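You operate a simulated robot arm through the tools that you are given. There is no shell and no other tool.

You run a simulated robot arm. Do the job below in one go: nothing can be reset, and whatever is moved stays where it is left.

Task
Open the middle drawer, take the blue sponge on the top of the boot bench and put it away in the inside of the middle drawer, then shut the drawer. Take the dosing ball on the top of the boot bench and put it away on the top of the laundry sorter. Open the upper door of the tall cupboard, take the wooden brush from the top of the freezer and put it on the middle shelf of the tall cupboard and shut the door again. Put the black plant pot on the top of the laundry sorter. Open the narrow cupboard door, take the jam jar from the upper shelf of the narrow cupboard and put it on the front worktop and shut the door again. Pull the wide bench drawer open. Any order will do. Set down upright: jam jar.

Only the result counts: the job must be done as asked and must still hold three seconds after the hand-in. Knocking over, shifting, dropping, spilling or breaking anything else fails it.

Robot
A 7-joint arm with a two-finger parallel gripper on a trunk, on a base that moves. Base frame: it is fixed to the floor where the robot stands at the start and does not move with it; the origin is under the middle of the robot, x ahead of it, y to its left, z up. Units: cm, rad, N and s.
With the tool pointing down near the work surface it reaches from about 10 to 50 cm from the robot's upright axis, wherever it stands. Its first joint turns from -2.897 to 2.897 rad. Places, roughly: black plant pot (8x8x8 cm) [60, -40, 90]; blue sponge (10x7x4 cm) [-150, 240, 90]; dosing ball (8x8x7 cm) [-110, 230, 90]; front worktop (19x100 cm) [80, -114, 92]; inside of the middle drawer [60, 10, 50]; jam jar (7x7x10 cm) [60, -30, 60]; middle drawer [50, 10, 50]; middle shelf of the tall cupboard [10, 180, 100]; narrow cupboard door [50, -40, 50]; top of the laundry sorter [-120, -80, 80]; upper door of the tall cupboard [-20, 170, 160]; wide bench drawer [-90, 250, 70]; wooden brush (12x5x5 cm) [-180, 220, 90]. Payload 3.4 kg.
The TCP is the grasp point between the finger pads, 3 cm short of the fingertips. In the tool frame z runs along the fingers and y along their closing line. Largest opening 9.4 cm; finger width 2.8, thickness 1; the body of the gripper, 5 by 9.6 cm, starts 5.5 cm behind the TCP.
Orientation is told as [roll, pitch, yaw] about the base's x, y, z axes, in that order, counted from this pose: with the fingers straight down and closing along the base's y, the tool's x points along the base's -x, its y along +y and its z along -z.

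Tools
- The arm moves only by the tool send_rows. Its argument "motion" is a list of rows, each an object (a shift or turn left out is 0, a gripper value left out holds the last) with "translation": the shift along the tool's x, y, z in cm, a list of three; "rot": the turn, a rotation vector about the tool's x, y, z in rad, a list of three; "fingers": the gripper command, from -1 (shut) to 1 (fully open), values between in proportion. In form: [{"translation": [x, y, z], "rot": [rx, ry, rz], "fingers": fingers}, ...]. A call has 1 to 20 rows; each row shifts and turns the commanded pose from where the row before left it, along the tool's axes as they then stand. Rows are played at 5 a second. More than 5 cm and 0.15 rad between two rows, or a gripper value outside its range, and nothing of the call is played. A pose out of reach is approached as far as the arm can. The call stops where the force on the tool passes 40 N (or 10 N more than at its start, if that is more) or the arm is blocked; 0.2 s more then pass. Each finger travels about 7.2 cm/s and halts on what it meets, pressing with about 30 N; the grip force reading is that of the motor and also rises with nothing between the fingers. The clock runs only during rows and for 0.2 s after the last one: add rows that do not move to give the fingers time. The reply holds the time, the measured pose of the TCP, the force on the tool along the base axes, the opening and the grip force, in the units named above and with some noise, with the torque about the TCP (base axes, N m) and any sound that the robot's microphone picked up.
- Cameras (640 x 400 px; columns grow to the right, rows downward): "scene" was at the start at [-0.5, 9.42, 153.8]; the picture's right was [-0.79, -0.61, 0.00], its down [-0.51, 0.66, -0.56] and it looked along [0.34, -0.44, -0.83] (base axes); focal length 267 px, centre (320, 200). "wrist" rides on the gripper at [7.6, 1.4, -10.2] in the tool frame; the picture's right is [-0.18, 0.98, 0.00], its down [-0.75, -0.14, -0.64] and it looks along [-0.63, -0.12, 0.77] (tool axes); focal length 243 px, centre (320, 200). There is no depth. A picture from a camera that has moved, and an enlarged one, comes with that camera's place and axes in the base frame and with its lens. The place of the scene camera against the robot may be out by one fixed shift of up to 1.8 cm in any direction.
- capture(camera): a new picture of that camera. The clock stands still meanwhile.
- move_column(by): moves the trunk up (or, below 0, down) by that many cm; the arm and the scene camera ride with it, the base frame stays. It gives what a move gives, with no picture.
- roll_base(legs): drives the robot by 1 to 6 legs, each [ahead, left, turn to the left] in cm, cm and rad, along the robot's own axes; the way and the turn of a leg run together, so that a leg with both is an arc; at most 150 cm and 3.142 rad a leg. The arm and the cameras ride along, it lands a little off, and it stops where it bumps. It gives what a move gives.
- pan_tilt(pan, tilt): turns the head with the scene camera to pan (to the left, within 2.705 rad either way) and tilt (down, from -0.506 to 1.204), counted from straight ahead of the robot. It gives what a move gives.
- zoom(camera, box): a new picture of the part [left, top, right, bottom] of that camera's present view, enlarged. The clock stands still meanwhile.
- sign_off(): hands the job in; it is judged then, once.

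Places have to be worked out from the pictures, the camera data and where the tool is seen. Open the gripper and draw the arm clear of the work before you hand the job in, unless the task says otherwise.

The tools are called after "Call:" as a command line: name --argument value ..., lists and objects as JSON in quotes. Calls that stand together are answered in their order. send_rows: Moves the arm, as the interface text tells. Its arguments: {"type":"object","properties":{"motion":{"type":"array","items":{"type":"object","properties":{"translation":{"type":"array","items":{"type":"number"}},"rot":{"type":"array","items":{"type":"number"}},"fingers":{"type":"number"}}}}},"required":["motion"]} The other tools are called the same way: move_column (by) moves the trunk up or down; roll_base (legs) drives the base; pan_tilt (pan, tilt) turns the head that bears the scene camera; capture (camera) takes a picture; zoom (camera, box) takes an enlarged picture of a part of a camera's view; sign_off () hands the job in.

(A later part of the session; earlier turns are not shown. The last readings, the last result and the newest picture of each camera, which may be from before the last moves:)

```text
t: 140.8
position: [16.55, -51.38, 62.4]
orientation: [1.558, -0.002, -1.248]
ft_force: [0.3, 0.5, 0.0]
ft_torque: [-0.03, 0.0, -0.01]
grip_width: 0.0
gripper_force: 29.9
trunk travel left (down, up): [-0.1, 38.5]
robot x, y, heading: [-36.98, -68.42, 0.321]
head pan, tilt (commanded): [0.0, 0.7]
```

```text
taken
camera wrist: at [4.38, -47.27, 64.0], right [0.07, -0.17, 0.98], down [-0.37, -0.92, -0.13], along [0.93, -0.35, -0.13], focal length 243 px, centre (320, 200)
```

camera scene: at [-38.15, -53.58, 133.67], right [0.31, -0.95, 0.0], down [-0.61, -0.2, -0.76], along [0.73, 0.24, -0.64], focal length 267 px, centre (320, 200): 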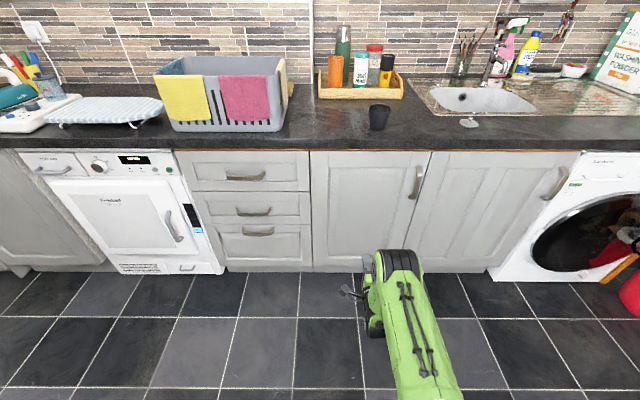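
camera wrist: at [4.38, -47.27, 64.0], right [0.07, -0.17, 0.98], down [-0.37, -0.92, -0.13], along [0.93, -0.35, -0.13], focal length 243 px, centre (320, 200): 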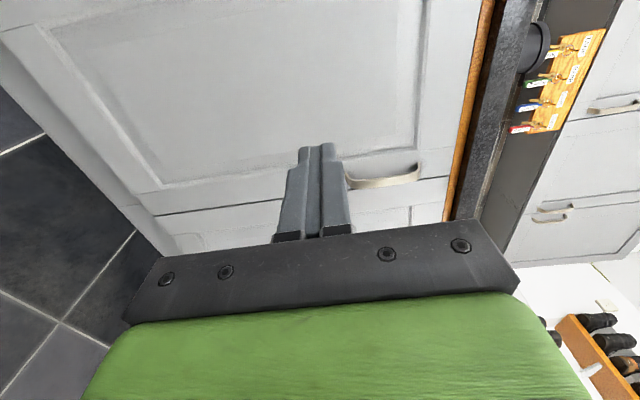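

The narrow door spans V≈-36…-79 with a vertical handle at V≈-75, z≈66–80, so the hinge is on its left. I'll roll the tool another +π/2 so the fingers close horizontally with the camera on top (needed later for the jar), testing whether the wrist can do that.

Call:
send_rows --motion '[{"rot": [0, 0, 0.1428]}, {"rot": [0, 0, 0.1428]}, {"rot": [0, 0, 0.1428]}, {"rot": [0, 0, 0.1428]}, {"rot": [0, 0, 0.1428]}, {"rot": [0, 0, 0.1428]}, {"rot": [0, 0, 0.1428]}, {"rot": [0, 0, 0.1428]}, {"rot": [0, 0, 0.1428]}, {"rot": [0, 0, 0.1428]}, {"rot": [0, 0, 0.1428]}, {}]'

Call:
capture --camera "wrist"

```text
t: 143.3
position: [16.54, -51.32, 62.5]
orientation: [-0.033, 1.56, -2.85]
ft_force: [0.0, 0.4, 0.5]
ft_torque: [0.03, 0.01, -0.01]
grip_width: 0.0
gripper_force: 29.6
trunk travel left (down, up): [-0.1, 38.5]
robot x, y, heading: [-37.24, -68.51, 0.316]
head pan, tilt (commanded): [0.0, 0.7]
```

```text
taken
camera wrist: at [7.36, -55.83, 70.18], right [0.31, -0.93, -0.18], down [-0.66, -0.07, -0.75], along [0.68, 0.35, -0.64], focal length 243 px, centre (320, 200)
```

wrist: 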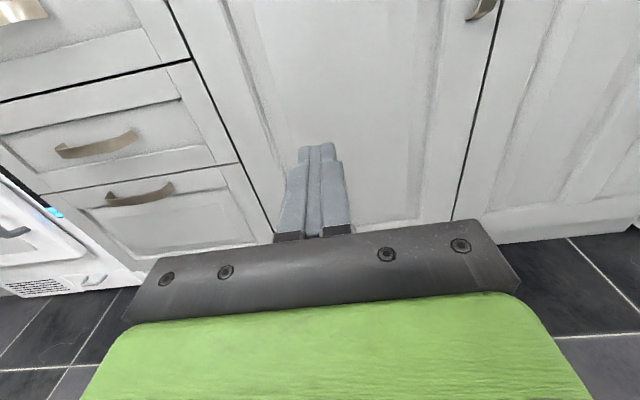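

Camera-on-top works. Now I'll raise to handle height, strafe right 21 cm to line up with the door handle, and look.

Call:
move_column --by 11

Call:
roll_base --legs '[[0, -21, 0]]'

Call:
send_rows --motion '[{"fingers": 0.3}, {}, {}]'

Call:
capture --camera "wrist"

Call:
capture --camera "scene"

```text
t: 144.8
position: [16.46, -51.48, 73.32]
orientation: [0.118, 1.559, -2.701]
ft_force: [0.5, 0.7, 0.8]
ft_torque: [0.01, -0.02, -0.04]
grip_width: 0.0
gripper_force: 29.8
trunk travel left (down, up): [-11.1, 27.5]
robot x, y, heading: [-36.71, -68.45, 0.321]
head pan, tilt (commanded): [0.0, 0.7]
```

```text
t: 146.4
position: [23.15, -71.38, 73.32]
orientation: [0.063, 1.559, -2.754]
ft_force: [-0.4, -0.3, 0.8]
ft_torque: [-0.02, 0.01, 0.0]
grip_width: 0.0
gripper_force: 29.9
trunk travel left (down, up): [-11.1, 27.5]
robot x, y, heading: [-30.49, -88.72, 0.317]
head pan, tilt (commanded): [0.0, 0.7]
```

```text
t: 147.2
position: [23.22, -71.34, 73.4]
orientation: [0.121, 1.557, -2.695]
ft_force: [0.6, -0.2, -0.1]
ft_torque: [0.01, -0.01, 0.01]
grip_width: 6.11
gripper_force: 0.1
trunk travel left (down, up): [-11.1, 27.5]
robot x, y, heading: [-30.28, -88.86, 0.322]
head pan, tilt (commanded): [0.0, 0.7]
```

```text
taken
camera wrist: at [14.0, -75.81, 81.14], right [0.31, -0.93, -0.18], down [-0.66, -0.08, -0.75], along [0.68, 0.35, -0.64], focal length 243 px, centre (320, 200)
```

wrist: 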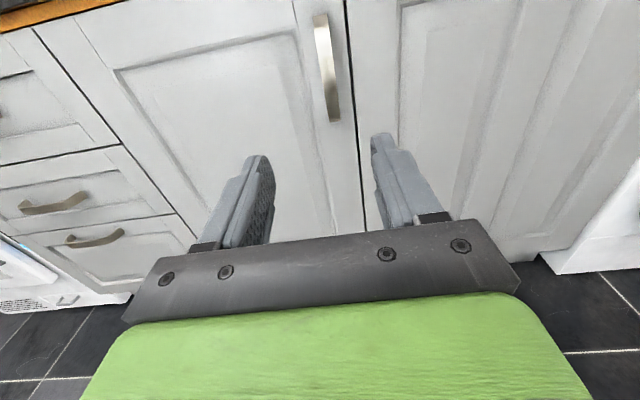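

```text
taken
camera scene: at [-31.51, -73.6, 144.63], right [0.32, -0.95, 0.0], down [-0.61, -0.2, -0.76], along [0.73, 0.24, -0.64], focal length 267 px, centre (320, 200)
```

scene: 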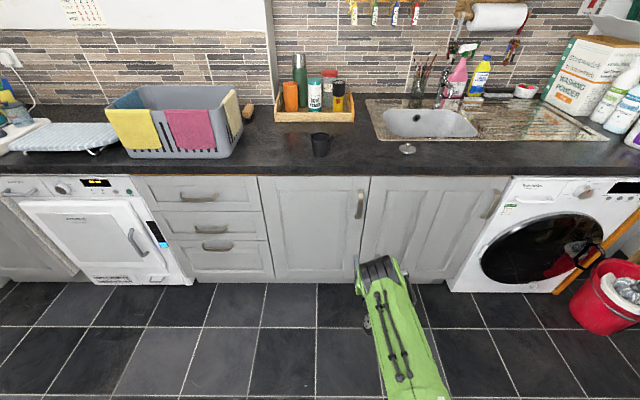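

Handle sits at V≈-75.6, z≈65–79. I'll make a small correction, roll forward 22 cm, and check.

Call:
send_rows --motion '[{"translation": [-1.2, 0.6, 0]}, {}]'

Call:
roll_base --legs '[[22, 0, 0]]'

Call:
capture --camera "wrist"

```text
t: 147.8
position: [23.34, -71.94, 72.2]
orientation: [0.118, 1.56, -2.698]
ft_force: [-0.1, 0.5, -0.1]
ft_torque: [0.02, 0.03, 0.0]
grip_width: 6.11
gripper_force: 0.0
trunk travel left (down, up): [-11.1, 27.5]
robot x, y, heading: [-30.44, -88.36, 0.32]
head pan, tilt (commanded): [0.0, 0.7]
```

```text
t: 149.5
position: [43.98, -65.1, 72.17]
orientation: [0.114, 1.558, -2.705]
ft_force: [-0.2, -0.6, 0.1]
ft_torque: [0.0, -0.03, 0.01]
grip_width: 6.14
gripper_force: 0.1
trunk travel left (down, up): [-11.1, 27.5]
robot x, y, heading: [-9.63, -81.73, 0.321]
head pan, tilt (commanded): [0.0, 0.7]
```

```text
taken
camera wrist: at [34.85, -69.57, 79.91], right [0.31, -0.93, -0.18], down [-0.66, -0.07, -0.75], along [0.68, 0.35, -0.64], focal length 243 px, centre (320, 200)
```

wrist: 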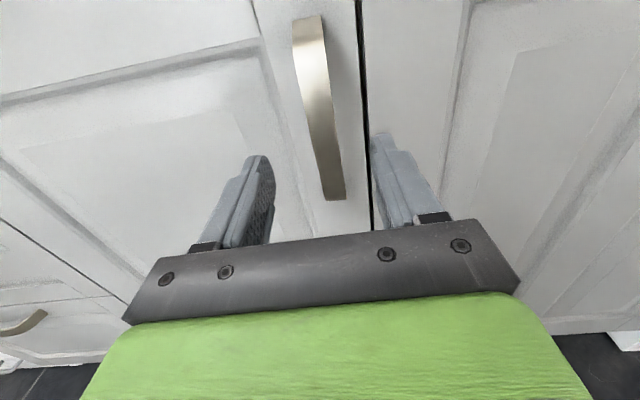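

Good alignment. I'll advance 6.3 cm in small steps and close on the bar.

Call:
send_rows --motion '[{"translation": [0, 0, 2]}, {"translation": [0, 0, 2]}, {"translation": [0, 0, 1.3]}, {"translation": [0, 0, 1]}, {}]'

Call:
send_rows --motion '[{"fingers": -1}, {}, {}, {}, {}]'

Call:
capture --camera "wrist"

```text
t: 150.7
position: [49.92, -63.1, 72.15]
orientation: [0.184, 1.559, -2.635]
ft_force: [0.4, -0.1, -0.4]
ft_torque: [-0.04, 0.02, -0.02]
grip_width: 6.09
gripper_force: 0.0
trunk travel left (down, up): [-11.1, 27.5]
robot x, y, heading: [-9.75, -82.11, 0.322]
head pan, tilt (commanded): [0.0, 0.7]
```

```text
t: 151.9
position: [50.01, -63.3, 72.12]
orientation: [0.068, 1.558, -2.752]
ft_force: [-3.0, -15.1, -3.3]
ft_torque: [0.5, 0.1, -0.31]
grip_width: 1.97
gripper_force: 45.4
trunk travel left (down, up): [-11.1, 27.5]
robot x, y, heading: [-9.89, -81.88, 0.32]
head pan, tilt (commanded): [0.0, 0.7]
```

```text
taken
camera wrist: at [40.77, -67.81, 79.87], right [0.31, -0.93, -0.18], down [-0.66, -0.07, -0.75], along [0.68, 0.35, -0.64], focal length 243 px, centre (320, 200)
```

wrist: 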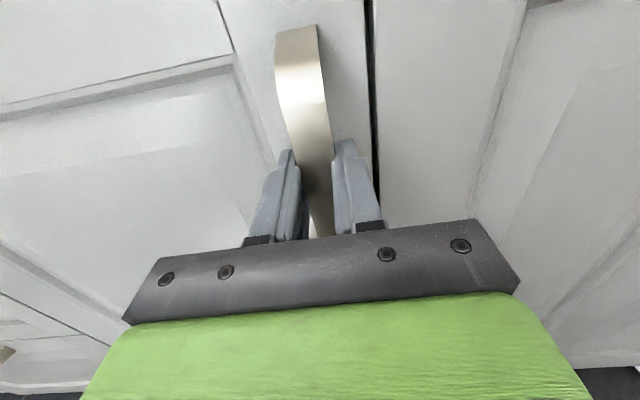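

Gripped. I'll relieve the small side load and pull the door along its arc to about 20° using the base.

Call:
send_rows --motion '[{"translation": [0, 0.3, 0]}, {}]'

Call:
roll_base --legs '[[-6.9, 1.3, 0]]'

Call:
capture --camera "wrist"

```text
t: 152.5
position: [49.95, -63.23, 72.13]
orientation: [0.012, 1.556, -2.803]
ft_force: [-9.0, -9.5, -2.1]
ft_torque: [0.23, -0.09, -0.22]
grip_width: 1.98
gripper_force: 45.6
trunk travel left (down, up): [-11.1, 27.5]
robot x, y, heading: [-9.9, -81.66, 0.325]
head pan, tilt (commanded): [0.0, 0.7]
```

```text
t: 153.5
position: [42.89, -64.35, 72.15]
orientation: [0.021, 1.558, -2.798]
ft_force: [0.7, -11.3, -3.6]
ft_torque: [0.74, -0.34, -0.15]
grip_width: 2.03
gripper_force: 44.6
trunk travel left (down, up): [-11.1, 27.5]
robot x, y, heading: [-16.5, -82.87, 0.323]
head pan, tilt (commanded): [0.0, 0.7]
```

```text
taken
camera wrist: at [33.86, -68.87, 79.87], right [0.31, -0.93, -0.18], down [-0.66, -0.07, -0.75], along [0.68, 0.35, -0.64], focal length 243 px, centre (320, 200)
```

wrist: 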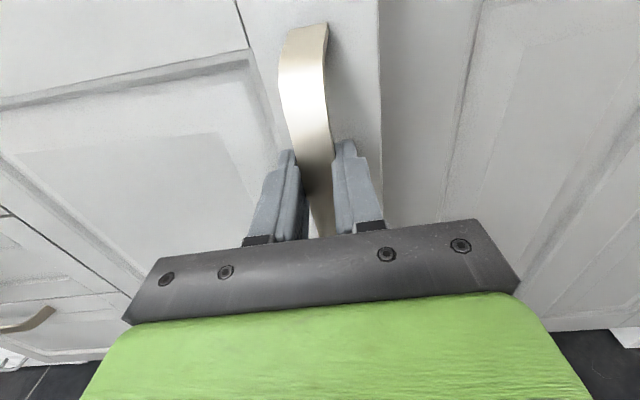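

The door follows. Continue along the arc.

Call:
roll_base --legs '[[-6.5, 2.6, 0], [-6, 3.6, 0]]'

Call:
capture --camera "wrist"

Call:
capture --camera "scene"

```text
t: 155.1
position: [29.2, -62.93, 72.13]
orientation: [0.028, 1.558, -2.794]
ft_force: [-10.6, -31.5, -5.8]
ft_torque: [0.73, -0.07, -0.12]
grip_width: 1.99
gripper_force: 45.1
trunk travel left (down, up): [-11.1, 27.5]
robot x, y, heading: [-30.37, -81.13, 0.318]
head pan, tilt (commanded): [0.0, 0.7]
```

```text
taken
camera wrist: at [19.97, -67.3, 79.86], right [0.31, -0.93, -0.18], down [-0.66, -0.07, -0.75], along [0.68, 0.35, -0.64], focal length 243 px, centre (320, 200)
```

wrist: 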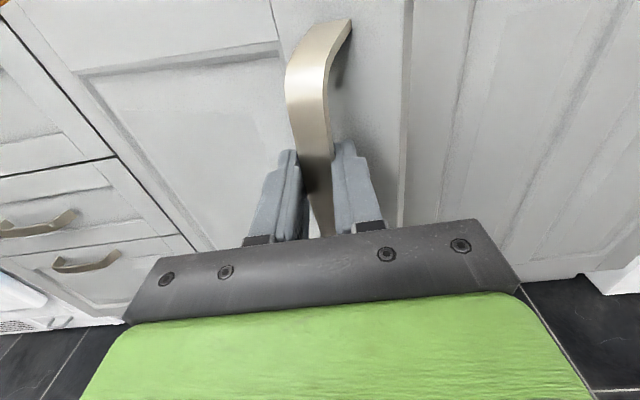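

```text
taken
camera scene: at [-31.83, -66.18, 144.67], right [0.32, -0.95, 0.0], down [-0.61, -0.2, -0.77], along [0.73, 0.24, -0.64], focal length 267 px, centre (320, 200)
```

scene: 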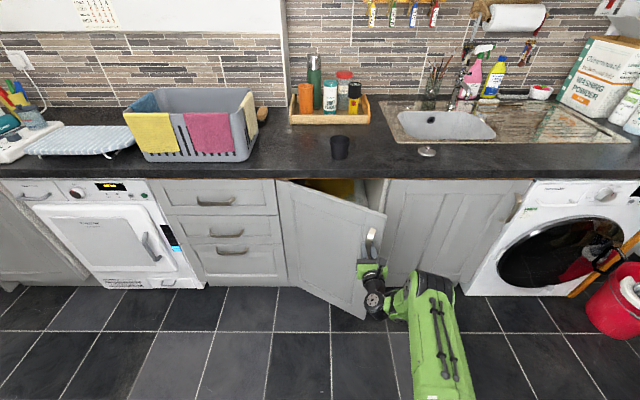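

Door is open ~30° (free edge near U≈10.5, V≈-73). I'll release, back off, then get behind the free edge and push it wide open.

Call:
send_rows --motion '[{"fingers": 0.3}, {}, {}]'

Call:
roll_base --legs '[[-11, 0, 0]]'

Call:
send_rows --motion '[{"fingers": -1}, {}, {}, {}]'

Call:
capture --camera "wrist"

Call:
capture --camera "scene"

```text
t: 155.9
position: [29.22, -62.71, 71.94]
orientation: [0.2, 1.557, -2.625]
ft_force: [-0.2, 0.5, -0.5]
ft_torque: [-0.03, 0.0, -0.03]
grip_width: 6.12
gripper_force: 0.0
trunk travel left (down, up): [-11.1, 27.5]
robot x, y, heading: [-30.5, -80.6, 0.321]
head pan, tilt (commanded): [0.0, 0.7]
```

```text
t: 157.1
position: [18.66, -66.27, 72.05]
orientation: [0.214, 1.558, -2.609]
ft_force: [0.1, -0.7, -0.3]
ft_torque: [0.04, 0.02, 0.01]
grip_width: 6.12
gripper_force: 0.1
trunk travel left (down, up): [-11.1, 27.5]
robot x, y, heading: [-40.9, -84.47, 0.32]
head pan, tilt (commanded): [0.0, 0.7]
```

```text
t: 158.1
position: [18.67, -66.11, 71.93]
orientation: [0.2, 1.557, -2.626]
ft_force: [-0.4, 0.9, 0.9]
ft_torque: [-0.01, -0.04, 0.0]
grip_width: 0.0
gripper_force: 30.2
trunk travel left (down, up): [-11.1, 27.5]
robot x, y, heading: [-40.95, -84.56, 0.32]
head pan, tilt (commanded): [0.0, 0.7]
```

```text
taken
camera wrist: at [9.52, -70.63, 79.78], right [0.31, -0.93, -0.18], down [-0.66, -0.07, -0.75], along [0.68, 0.35, -0.64], focal length 243 px, centre (320, 200)
```

wrist: 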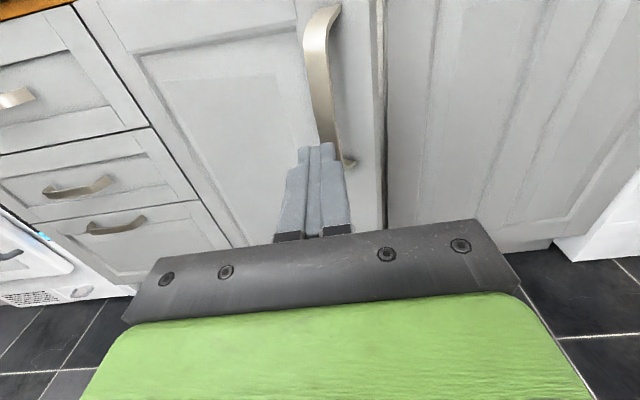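

```text
taken
camera scene: at [-42.21, -69.3, 144.63], right [0.31, -0.95, 0.0], down [-0.61, -0.2, -0.76], along [0.73, 0.24, -0.64], focal length 267 px, centre (320, 200)
```

scene: 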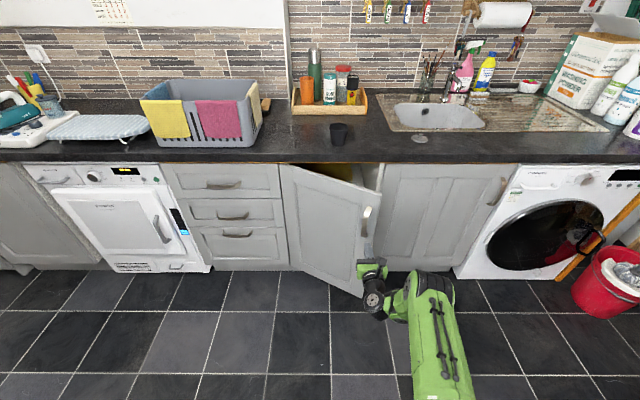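

I'll move 12 cm right and 15 cm forward so the closed fingers sit just inside the door's free edge.

Call:
roll_base --legs '[[0, -12, 0], [15.5, 0, 0]]'

Call:
capture --camera "wrist"

Call:
zoom --camera "scene" --box '[240, 140, 480, 300]'

```text
t: 160.4
position: [37.08, -72.47, 71.95]
orientation: [0.184, 1.557, -2.638]
ft_force: [0.1, -0.5, -0.2]
ft_torque: [0.01, -0.01, 0.0]
grip_width: 0.0
gripper_force: 29.9
trunk travel left (down, up): [-11.1, 27.5]
robot x, y, heading: [-22.14, -90.84, 0.321]
head pan, tilt (commanded): [0.0, 0.7]
```

```text
taken
camera wrist: at [27.94, -76.98, 79.73], right [0.31, -0.93, -0.18], down [-0.66, -0.07, -0.74], along [0.68, 0.35, -0.64], focal length 243 px, centre (320, 200)
```

wrist: 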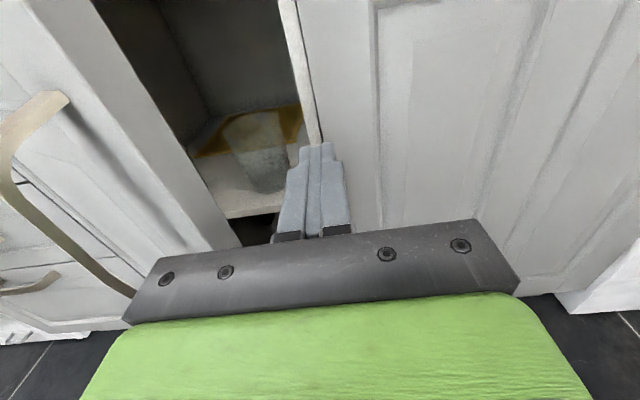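

```text
2.50 times, centred on (360, 220) of scene
camera zoom: at [-23.74, -75.73, 144.63], right [0.32, -0.95, 0.0], down [-0.61, -0.2, -0.76], along [0.72, 0.24, -0.64], focal length 667 px, centre (220, 150)
```

zoom: 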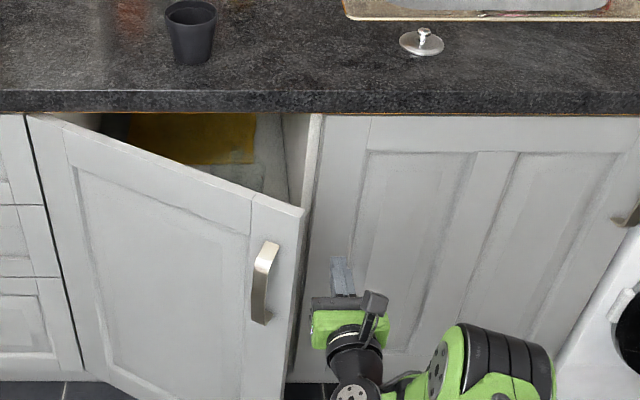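

The fingers are to the right of and behind the free edge. I'll sweep left and back along the edge's arc to push the door open.

Call:
roll_base --legs '[[-6, 10.3, 0], [-5.3, 5.3, 0]]'

Call:
capture --camera "scene"

Call:
capture --camera "wrist"

```text
t: 161.5
position: [31.25, -68.46, 71.86]
orientation: [0.889, 1.556, -1.962]
ft_force: [-0.4, -0.2, -0.4]
ft_torque: [0.01, -0.02, 0.05]
grip_width: 0.0
gripper_force: 30.6
trunk travel left (down, up): [-11.1, 27.5]
robot x, y, heading: [-28.75, -85.25, 0.32]
head pan, tilt (commanded): [0.0, 0.7]
stopped in leg 1: the force on the tool passed its limit at 50 N (the readings are from after the stop); the commanded pose is now the measured one
```

```text
taken
camera scene: at [-29.95, -70.34, 144.64], right [0.31, -0.95, 0.0], down [-0.61, -0.2, -0.76], along [0.73, 0.24, -0.64], focal length 267 px, centre (320, 200)
```

scene: 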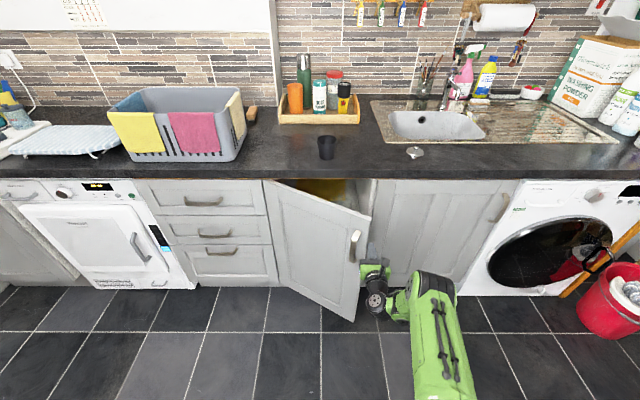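

```text
taken
camera wrist: at [21.86, -72.6, 79.68], right [0.28, -0.94, -0.17], down [-0.66, -0.06, -0.75], along [0.7, 0.32, -0.64], focal length 243 px, centre (320, 200)
```

wrist: 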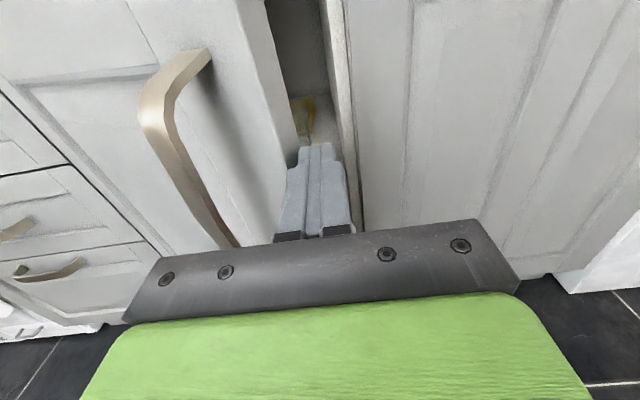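

The base push tripped the force limit on contact (force now ~0). I'll use slower arm steps to push the edge left instead.

Call:
send_rows --motion '[{"translation": [0, -0.4, 0]}, {"translation": [0, -0.4, 0]}, {"translation": [0, -0.4, 0]}, {"translation": [0, -0.4, 0]}, {}]'

Call:
capture --camera "wrist"

```text
t: 162.3
position: [31.03, -68.35, 71.88]
orientation: [1.217, 1.55, -1.656]
ft_force: [-2.4, -9.6, 1.8]
ft_torque: [0.16, -0.07, -0.2]
grip_width: 0.0
gripper_force: 30.4
trunk travel left (down, up): [-11.1, 27.5]
robot x, y, heading: [-28.68, -85.42, 0.314]
head pan, tilt (commanded): [0.0, 0.7]
stopped in row 4: the force on the tool passed its limit at 43 N (the readings are from after the stop); the commanded pose is now the measured one
```

```text
taken
camera wrist: at [21.6, -72.24, 79.64], right [0.26, -0.95, -0.16], down [-0.66, -0.05, -0.75], along [0.71, 0.3, -0.64], focal length 243 px, centre (320, 200)
```

wrist: 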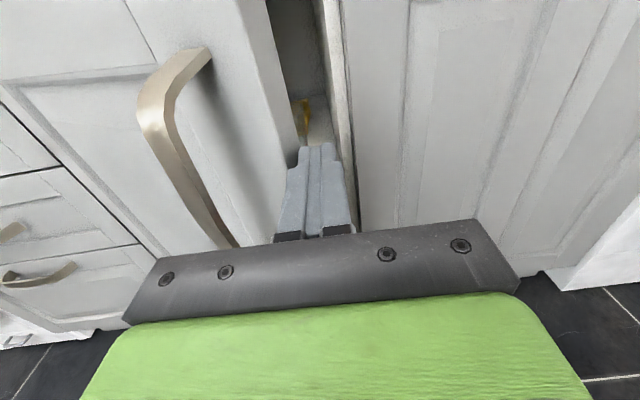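

The fingertip was only pressing on the door's end face (no torque about the hinge). I'll shift right, go ~6 cm deeper past the inner corner, and then push left.

Call:
send_rows --motion '[{"translation": [0, 1.2, 0], "rot": [0.053, 0, 0]}, {"translation": [0, 1.2, 0]}, {}]'

Call:
roll_base --legs '[[6.5, 0, 0]]'

Call:
capture --camera "wrist"

```text
t: 163.2
position: [31.74, -70.31, 71.87]
orientation: [1.03, 1.548, -1.783]
ft_force: [-0.7, -0.4, -0.4]
ft_torque: [-0.03, 0.0, 0.0]
grip_width: 0.0
gripper_force: 29.8
trunk travel left (down, up): [-11.1, 27.5]
robot x, y, heading: [-28.68, -85.19, 0.319]
head pan, tilt (commanded): [0.0, 0.7]
```

```text
t: 164.1
position: [38.04, -68.25, 71.76]
orientation: [0.991, 1.549, -1.822]
ft_force: [-0.1, -0.7, 1.0]
ft_torque: [-0.01, -0.02, 0.01]
grip_width: 0.0
gripper_force: 30.5
trunk travel left (down, up): [-11.1, 27.5]
robot x, y, heading: [-22.65, -83.67, 0.318]
head pan, tilt (commanded): [0.0, 0.7]
```

```text
taken
camera wrist: at [28.8, -72.74, 79.57], right [0.32, -0.93, -0.17], down [-0.66, -0.09, -0.75], along [0.68, 0.35, -0.64], focal length 243 px, centre (320, 200)
```

wrist: 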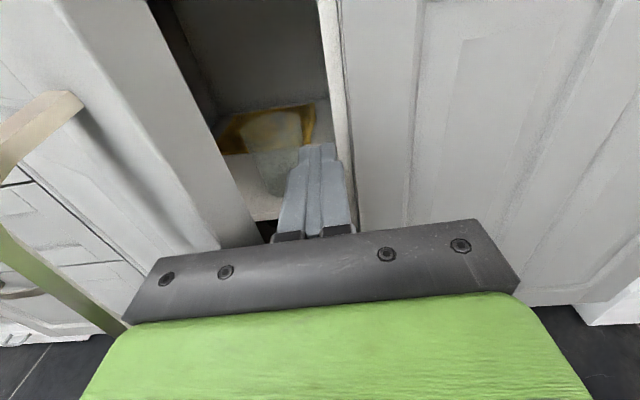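

The tip is now ~5 cm past the door's inner corner. I'll push left in slow steps while backing slightly.

Call:
send_rows --motion '[{"translation": [0, -0.5, 0]}, {"translation": [0, -0.5, -0.2]}, {"translation": [0, -0.5, -0.3]}, {"translation": [0, -0.5, -0.4]}, {"translation": [0, -0.4, -0.5]}, {"translation": [0, -0.4, -0.6]}, {"translation": [0, -0.4, -0.6]}, {"translation": [0, -0.4, -0.6]}, {"translation": [0, -0.4, -0.6]}, {"translation": [0, -0.4, -0.6]}, {}]'

Call:
capture --camera "wrist"

```text
t: 166.5
position: [32.25, -65.43, 71.82]
orientation: [1.052, 1.55, -1.761]
ft_force: [0.3, -1.3, -0.4]
ft_torque: [-0.02, 0.0, 0.03]
grip_width: 0.01
gripper_force: 30.2
trunk travel left (down, up): [-11.1, 27.5]
robot x, y, heading: [-22.41, -83.45, 0.318]
head pan, tilt (commanded): [0.0, 0.7]
```

```text
taken
camera wrist: at [23.09, -69.87, 79.61], right [0.32, -0.93, -0.17], down [-0.66, -0.09, -0.75], along [0.68, 0.35, -0.64], focal length 243 px, centre (320, 200)
```

wrist: 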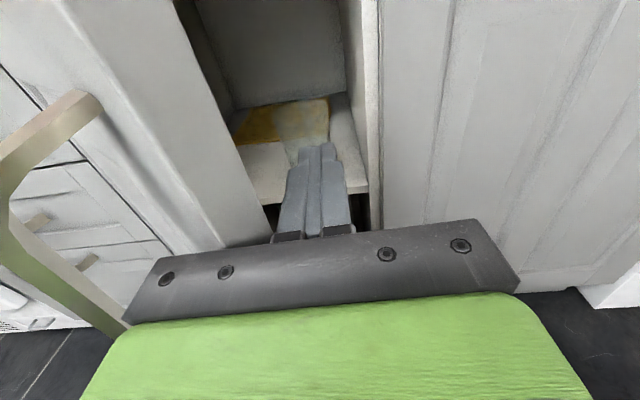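

The door is swinging freely now. I'll continue the same motion.

Call:
send_rows --motion '[{"translation": [0, -0.6, -0.8]}, {"translation": [0, -0.6, -0.8]}, {"translation": [0, -0.6, -0.8]}, {"translation": [0, -0.6, -0.8]}, {"translation": [0, -0.7, -0.8]}, {"translation": [0, -0.7, -0.7]}, {"translation": [0, -0.7, -0.7]}, {"translation": [0, -0.8, -0.7]}, {"translation": [0, -0.8, -0.6]}, {"translation": [0, -0.8, -0.6]}, {}]'

Call:
capture --camera "scene"

```text
t: 168.3
position: [28.17, -63.77, 72.09]
orientation: [0.707, 1.542, -2.119]
ft_force: [-6.1, -11.4, -0.9]
ft_torque: [0.3, -0.2, 0.64]
grip_width: 0.0
gripper_force: 29.7
out of reach, approached as far as the arm can: row 5, 6, 7, 8
trunk travel left (down, up): [-11.1, 27.5]
robot x, y, heading: [-22.81, -83.35, 0.312]
head pan, tilt (commanded): [0.0, 0.7]
stopped in row 8: the force on the tool passed its limit at 46 N (the readings are from after the stop); the commanded pose is now the measured one
```

```text
taken
camera scene: at [-23.87, -68.51, 144.66], right [0.31, -0.95, 0.0], down [-0.61, -0.2, -0.77], along [0.73, 0.24, -0.64], focal length 267 px, centre (320, 200)
```

scene: 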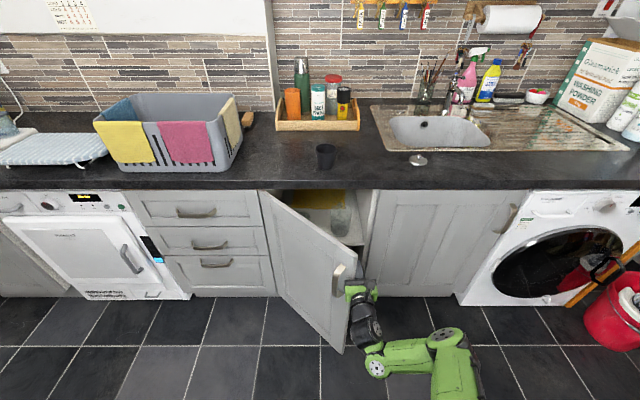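

I'll continue with the base: diagonal back-left following the door edge.

Call:
roll_base --legs '[[-5.4, 3.6, 0]]'

Call:
roll_base --legs '[[-4.6, 6, 0]]'

Call:
capture --camera "scene"

Call:
capture --camera "wrist"

```text
t: 169.3
position: [22.1, -61.87, 72.08]
orientation: [0.772, 1.543, -2.048]
ft_force: [0.9, 1.2, -0.2]
ft_torque: [0.03, 0.01, 0.0]
grip_width: 0.01
gripper_force: 29.8
trunk travel left (down, up): [-11.1, 27.5]
robot x, y, heading: [-29.09, -81.83, 0.317]
head pan, tilt (commanded): [0.0, 0.7]
```

```text
t: 170.3
position: [15.73, -57.65, 72.11]
orientation: [0.781, 1.543, -2.039]
ft_force: [0.1, -0.2, 0.7]
ft_torque: [-0.02, 0.05, -0.01]
grip_width: 0.0
gripper_force: 29.9
trunk travel left (down, up): [-11.1, 27.5]
robot x, y, heading: [-35.12, -77.39, 0.31]
head pan, tilt (commanded): [0.0, 0.7]
```

```text
taken
camera scene: at [-36.38, -62.31, 144.62], right [0.31, -0.95, 0.0], down [-0.61, -0.2, -0.77], along [0.73, 0.24, -0.64], focal length 267 px, centre (320, 200)
```

scene: 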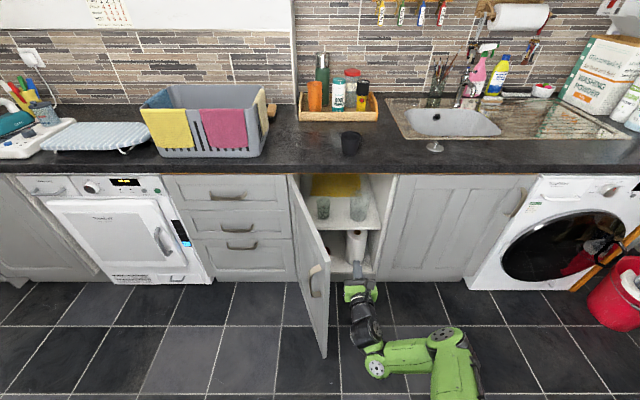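

```text
taken
camera wrist: at [6.59, -61.9, 80.0], right [0.31, -0.94, -0.16], down [-0.66, -0.09, -0.74], along [0.68, 0.34, -0.65], focal length 243 px, centre (320, 200)
```

wrist: 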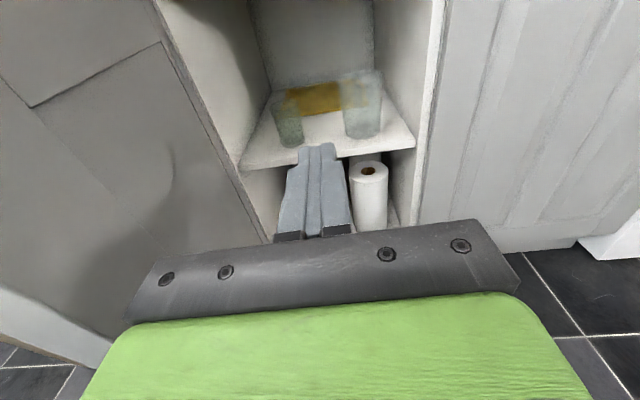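

The door has swung wide open. I can see the upper shelf with two glass jars; zooming in to identify the jam jar.

Call:
zoom --camera "scene" --box '[270, 160, 410, 290]'

Call:
zoom --camera "wrist" --box '[220, 40, 440, 240]'

```text
3.08 times, centred on (340, 225) of scene
camera zoom: at [-36.38, -62.31, 144.62], right [0.31, -0.95, 0.0], down [-0.61, -0.2, -0.77], along [0.73, 0.24, -0.64], focal length 821 px, centre (258, 123)
```

zoom: 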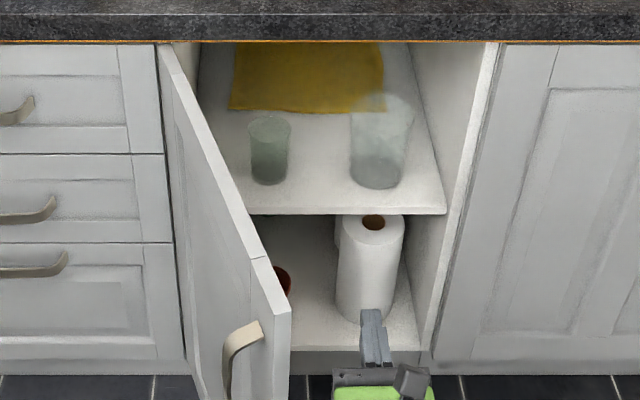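

```text
2.00 times, centred on (330, 140) of wrist
camera zoom: at [6.59, -61.9, 80.0], right [0.31, -0.94, -0.16], down [-0.66, -0.09, -0.74], along [0.68, 0.34, -0.65], focal length 485 px, centre (300, 320)
```

zoom: 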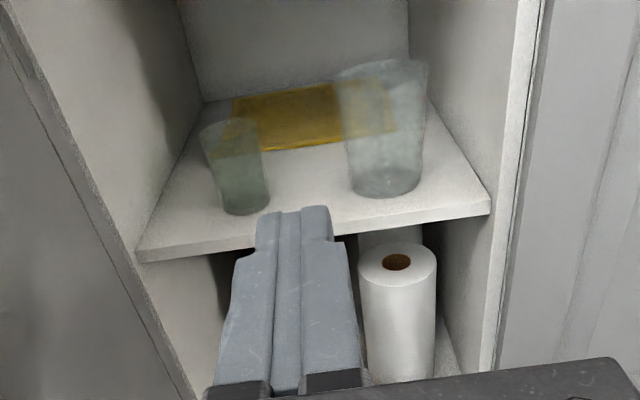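

The left, greenish 7-cm jar (V≈-50, U≈40, shelf z≈53) matches the jam jar's size and place. I'll first push the door a bit further open with a slow left sweep.

Call:
roll_base --legs '[[-2, 9, 0]]'

Call:
roll_base --legs '[[0, 9, 0]]'

Call:
capture --camera "scene"

```text
t: 171.4
position: [11.08, -49.56, 72.09]
orientation: [0.778, 1.542, -2.04]
ft_force: [0.3, 0.0, 1.2]
ft_torque: [0.0, -0.01, -0.05]
grip_width: 0.0
gripper_force: 29.5
trunk travel left (down, up): [-11.1, 27.5]
robot x, y, heading: [-40.37, -69.63, 0.314]
head pan, tilt (commanded): [0.0, 0.7]
```

```text
t: 172.6
position: [8.24, -41.07, 72.11]
orientation: [0.778, 1.541, -2.04]
ft_force: [-0.5, -0.3, 0.3]
ft_torque: [0.06, 0.01, 0.0]
grip_width: 0.0
gripper_force: 30.1
trunk travel left (down, up): [-11.1, 27.5]
robot x, y, heading: [-43.1, -60.75, 0.317]
head pan, tilt (commanded): [0.0, 0.7]
```

```text
taken
camera scene: at [-43.81, -45.77, 144.62], right [0.31, -0.95, 0.0], down [-0.61, -0.2, -0.76], along [0.73, 0.24, -0.64], focal length 267 px, centre (320, 200)
```

scene: 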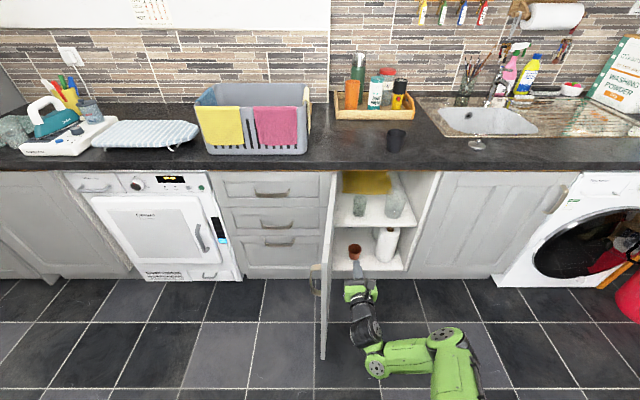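

Door is at ~90° now. I'll shift right to the jar's line, lower to jar height, open the gripper and look.

Call:
roll_base --legs '[[0, -8.5, 0]]'

Call:
move_column --by -11

Call:
send_rows --motion '[{"translation": [-2, 0, 0], "fingers": 1}, {}, {}, {}]'

Call:
capture --camera "wrist"

```text
t: 173.6
position: [10.9, -49.28, 72.16]
orientation: [0.727, 1.543, -2.092]
ft_force: [0.0, -0.5, -0.1]
ft_torque: [0.02, 0.02, 0.01]
grip_width: 0.01
gripper_force: 30.2
trunk travel left (down, up): [-11.1, 27.5]
robot x, y, heading: [-39.85, -68.92, 0.315]
head pan, tilt (commanded): [0.0, 0.7]
```

```text
t: 175.1
position: [10.88, -49.13, 61.06]
orientation: [0.753, 1.542, -2.064]
ft_force: [-0.3, -0.1, 0.2]
ft_torque: [0.02, 0.01, 0.03]
grip_width: 0.0
gripper_force: 30.2
trunk travel left (down, up): [-0.1, 38.5]
robot x, y, heading: [-39.92, -69.29, 0.313]
head pan, tilt (commanded): [0.0, 0.7]
```

```text
t: 176.1
position: [11.3, -49.11, 59.15]
orientation: [0.705, 1.541, -2.111]
ft_force: [0.0, 0.5, 0.8]
ft_torque: [-0.01, 0.03, -0.01]
grip_width: 9.4
gripper_force: 0.1
trunk travel left (down, up): [-0.1, 38.5]
robot x, y, heading: [-39.91, -69.04, 0.314]
head pan, tilt (commanded): [0.0, 0.7]
```

```text
taken
camera wrist: at [2.12, -53.52, 67.08], right [0.31, -0.94, -0.16], down [-0.67, -0.09, -0.74], along [0.68, 0.34, -0.65], focal length 243 px, centre (320, 200)
```

wrist: 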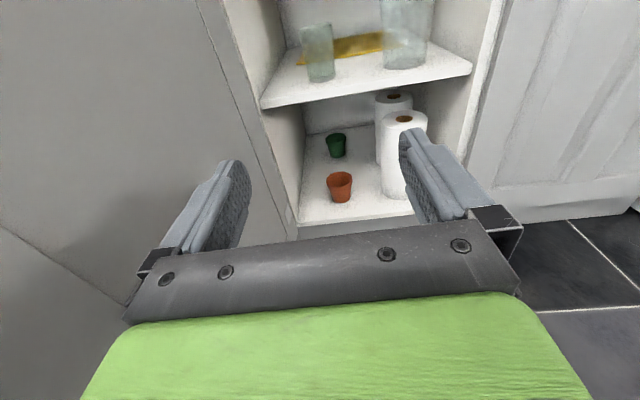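

Jar center estimated at U≈43, V≈-49, on a shelf at z≈52.2. To keep the robot's body clear of the open door I'll shift the base right 15 cm and swing the arm left by the same amount.

Call:
roll_base --legs '[[0, -15, 0.005]]'

Call:
send_rows --motion '[{"translation": [-0.3, -4, 0]}, {"translation": [-0.3, -4, 0]}, {"translation": [-0.3, -4, 0]}, {"translation": [-0.3, -4, 0]}, {}]'

Call:
capture --camera "wrist"

Call:
capture --camera "scene"

```text
t: 177.4
position: [15.91, -63.26, 59.16]
orientation: [0.7, 1.54, -2.113]
ft_force: [-0.4, 0.1, -0.2]
ft_torque: [0.0, 0.01, -0.03]
grip_width: 9.4
gripper_force: 0.0
trunk travel left (down, up): [-0.1, 38.5]
robot x, y, heading: [-35.63, -83.33, 0.318]
head pan, tilt (commanded): [0.0, 0.7]
```

```text
t: 178.6
position: [12.17, -47.94, 57.73]
orientation: [0.702, 1.541, -2.111]
ft_force: [-0.2, 0.0, 0.3]
ft_torque: [0.01, -0.01, -0.01]
grip_width: 9.38
gripper_force: 0.0
out of reach, approached as far as the arm can: row 1, 2
trunk travel left (down, up): [-0.1, 38.5]
robot x, y, heading: [-34.94, -83.28, 0.319]
head pan, tilt (commanded): [0.0, 0.7]
```

```text
taken
camera wrist: at [3.09, -52.34, 65.55], right [0.31, -0.93, -0.17], down [-0.66, -0.09, -0.74], along [0.68, 0.34, -0.65], focal length 243 px, centre (320, 200)
```

wrist: 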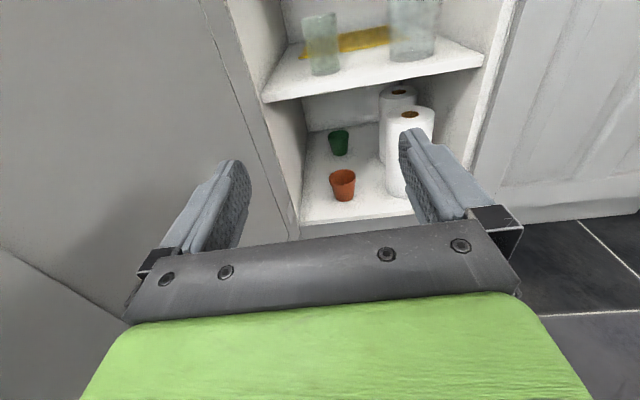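

```text
taken
camera scene: at [-36.51, -68.26, 133.68], right [0.31, -0.95, 0.0], down [-0.61, -0.2, -0.76], along [0.73, 0.24, -0.64], focal length 267 px, centre (320, 200)
```

scene: 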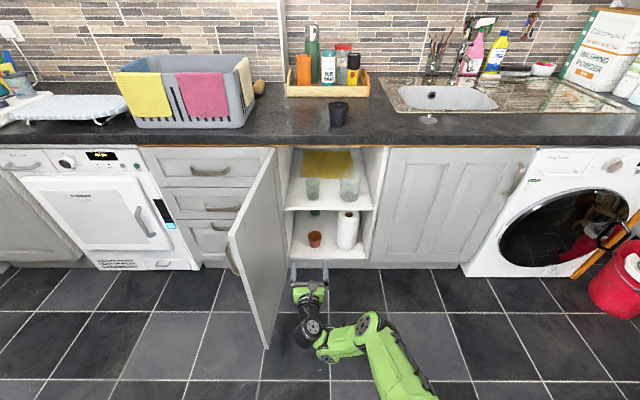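

Well aligned with the jar (V≈-49.1). I'll drive straight forward 36 cm, then check before the last centimetres.

Call:
roll_base --legs '[[36, 0, 0]]'

Call:
capture --camera "wrist"

Call:
capture --camera "scene"

```text
t: 180.9
position: [46.45, -36.92, 57.6]
orientation: [0.7, 1.541, -2.115]
ft_force: [0.0, -0.7, 0.3]
ft_torque: [0.02, 0.0, 0.01]
grip_width: 9.39
gripper_force: 0.1
trunk travel left (down, up): [-0.1, 38.5]
robot x, y, heading: [-1.01, -71.92, 0.321]
head pan, tilt (commanded): [0.0, 0.7]
```

```text
taken
camera wrist: at [37.4, -41.19, 65.55], right [0.31, -0.94, -0.16], down [-0.67, -0.09, -0.74], along [0.68, 0.34, -0.65], focal length 243 px, centre (320, 200)
```

wrist: 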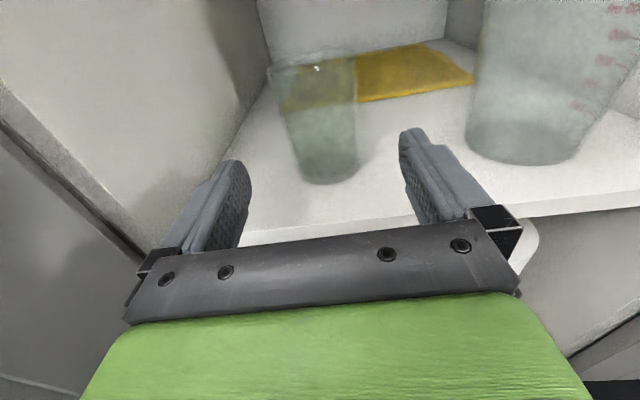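

```text
taken
camera scene: at [-2.22, -56.99, 133.68], right [0.31, -0.95, 0.0], down [-0.61, -0.2, -0.76], along [0.73, 0.24, -0.64], focal length 267 px, centre (320, 200)
```

scene: 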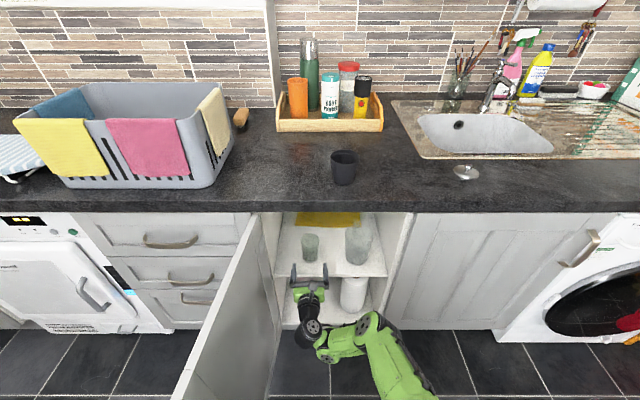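

The jam jar is centered between the fingers at U≈42.7. I'll advance 10 cm and close.

Call:
send_rows --motion '[{"translation": [0, 0, 2.5]}, {"translation": [0, 0, 2.5]}, {"translation": [0, 0, 2.5]}, {"translation": [0, 0, 1.5]}, {"translation": [0, 0, 0.8]}, {}]'

Call:
capture --camera "wrist"

```text
t: 182.3
position: [55.82, -33.72, 57.43]
orientation: [0.694, 1.541, -2.124]
ft_force: [-0.2, 0.3, -0.3]
ft_torque: [0.0, 0.03, 0.02]
grip_width: 9.38
gripper_force: 0.1
trunk travel left (down, up): [-0.1, 38.5]
robot x, y, heading: [-1.11, -71.9, 0.316]
head pan, tilt (commanded): [0.0, 0.7]
```

```text
taken
camera wrist: at [46.63, -38.05, 65.34], right [0.31, -0.94, -0.16], down [-0.67, -0.09, -0.74], along [0.68, 0.34, -0.65], focal length 243 px, centre (320, 200)
```

wrist: 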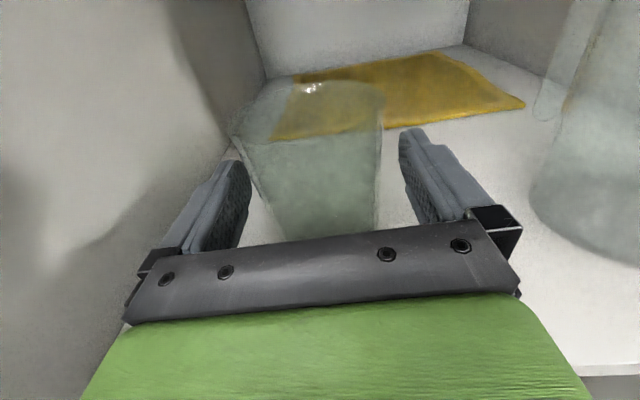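

The jar stands between the fingers. Closing the gripper on it.

Call:
send_rows --motion '[{"fingers": -1}, {}, {}, {}, {}]'

Call:
capture --camera "wrist"

```text
t: 183.5
position: [55.66, -33.63, 57.34]
orientation: [0.702, 1.54, -2.115]
ft_force: [-0.4, 0.1, -0.3]
ft_torque: [0.02, 0.08, 0.06]
grip_width: 6.73
gripper_force: 29.7
trunk travel left (down, up): [-0.1, 38.5]
robot x, y, heading: [-0.83, -72.09, 0.315]
head pan, tilt (commanded): [0.0, 0.7]
```

```text
taken
camera wrist: at [46.61, -38.06, 65.34], right [0.31, -0.94, -0.16], down [-0.67, -0.09, -0.74], along [0.68, 0.34, -0.65], focal length 243 px, centre (320, 200)
```

wrist: 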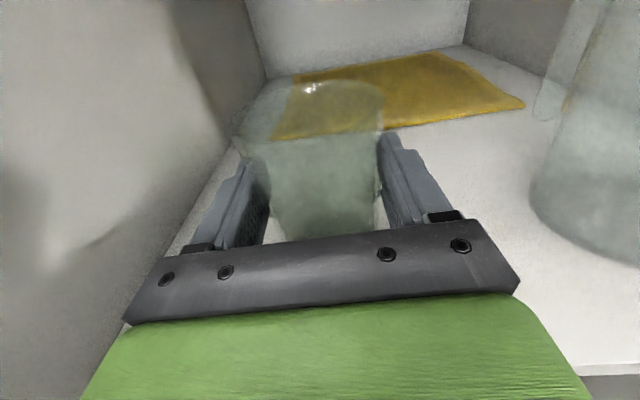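

Jar gripped (6.7 cm). I'll lift it 2.5 cm off the shelf and back straight out.

Call:
send_rows --motion '[{"translation": [1, 0, 0]}, {"translation": [1.5, 0, 0]}, {}]'

Call:
roll_base --legs '[[-20, 0, 0]]'

Call:
capture --camera "wrist"

Call:
capture --camera "scene"

```text
t: 184.3
position: [55.72, -33.7, 59.94]
orientation: [0.69, 1.541, -2.123]
ft_force: [-0.5, 0.0, -1.7]
ft_torque: [-0.04, 0.01, -0.01]
grip_width: 6.71
gripper_force: 30.2
trunk travel left (down, up): [-0.1, 38.5]
robot x, y, heading: [-0.93, -71.94, 0.322]
head pan, tilt (commanded): [0.0, 0.7]
```

```text
t: 185.9
position: [36.74, -39.82, 59.88]
orientation: [0.703, 1.541, -2.114]
ft_force: [-0.4, -0.5, -2.3]
ft_torque: [0.03, 0.0, 0.01]
grip_width: 6.73
gripper_force: 30.1
trunk travel left (down, up): [-0.1, 38.5]
robot x, y, heading: [-19.82, -78.51, 0.314]
head pan, tilt (commanded): [0.0, 0.7]
```

```text
taken
camera wrist: at [27.67, -44.2, 67.86], right [0.31, -0.94, -0.16], down [-0.66, -0.09, -0.74], along [0.68, 0.34, -0.65], focal length 243 px, centre (320, 200)
```

wrist: 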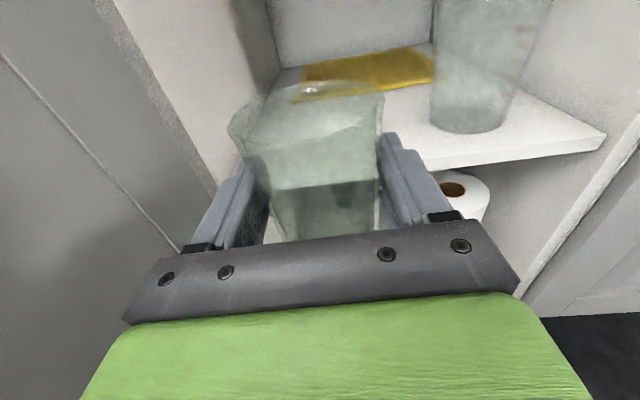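

```text
taken
camera scene: at [-21.26, -63.23, 133.68], right [0.31, -0.95, 0.0], down [-0.61, -0.2, -0.76], along [0.73, 0.24, -0.64], focal length 267 px, centre (320, 200)
```

scene: 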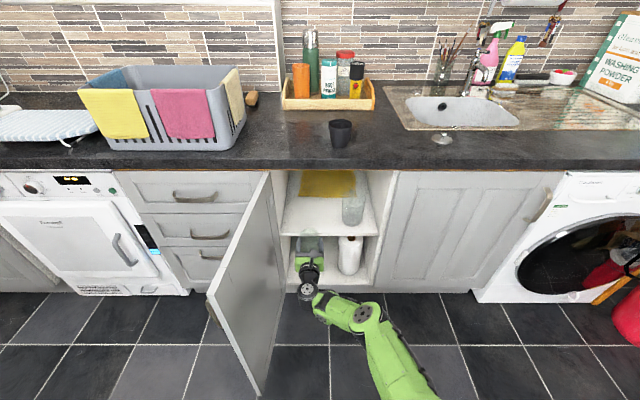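

Jar is secured. I'll back out fully past the door, raise the trunk to worktop height, and check the view to the right.

Call:
roll_base --legs '[[-36, 0, 0]]'

Call:
move_column --by 38.3

Call:
pan_tilt --pan -0.6 --tilt 0.7

Call:
capture --camera "scene"

```text
t: 188.3
position: [2.25, -50.9, 60.09]
orientation: [0.701, 1.541, -2.107]
ft_force: [0.0, 0.1, -2.3]
ft_torque: [0.0, 0.02, 0.0]
grip_width: 6.75
gripper_force: 30.2
trunk travel left (down, up): [-0.1, 38.5]
robot x, y, heading: [-54.13, -89.76, 0.325]
head pan, tilt (commanded): [0.0, 0.7]
```

```text
t: 191.9
position: [2.34, -50.91, 98.19]
orientation: [0.695, 1.539, -2.112]
ft_force: [0.5, -0.2, -2.0]
ft_torque: [-0.01, 0.01, 0.02]
grip_width: 6.71
gripper_force: 30.1
trunk travel left (down, up): [-38.4, 0.2]
robot x, y, heading: [-54.28, -89.51, 0.319]
head pan, tilt (commanded): [0.0, 0.7]
```

```text
t: 192.9
position: [2.42, -50.91, 98.22]
orientation: [0.698, 1.538, -2.111]
ft_force: [0.4, -0.6, -1.9]
ft_torque: [-0.01, 0.04, 0.0]
grip_width: 6.69
gripper_force: 30.0
trunk travel left (down, up): [-38.4, 0.2]
robot x, y, heading: [-54.62, -89.6, 0.322]
head pan, tilt (commanded): [-0.6, 0.7]
```

```text
taken
camera scene: at [-55.45, -79.58, 171.88], right [-0.27, -0.96, 0.0], down [-0.62, 0.18, -0.76], along [0.74, -0.21, -0.64], focal length 267 px, centre (320, 200)
```

scene: 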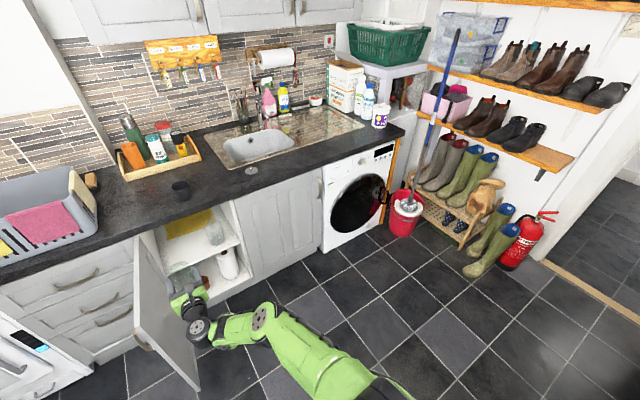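

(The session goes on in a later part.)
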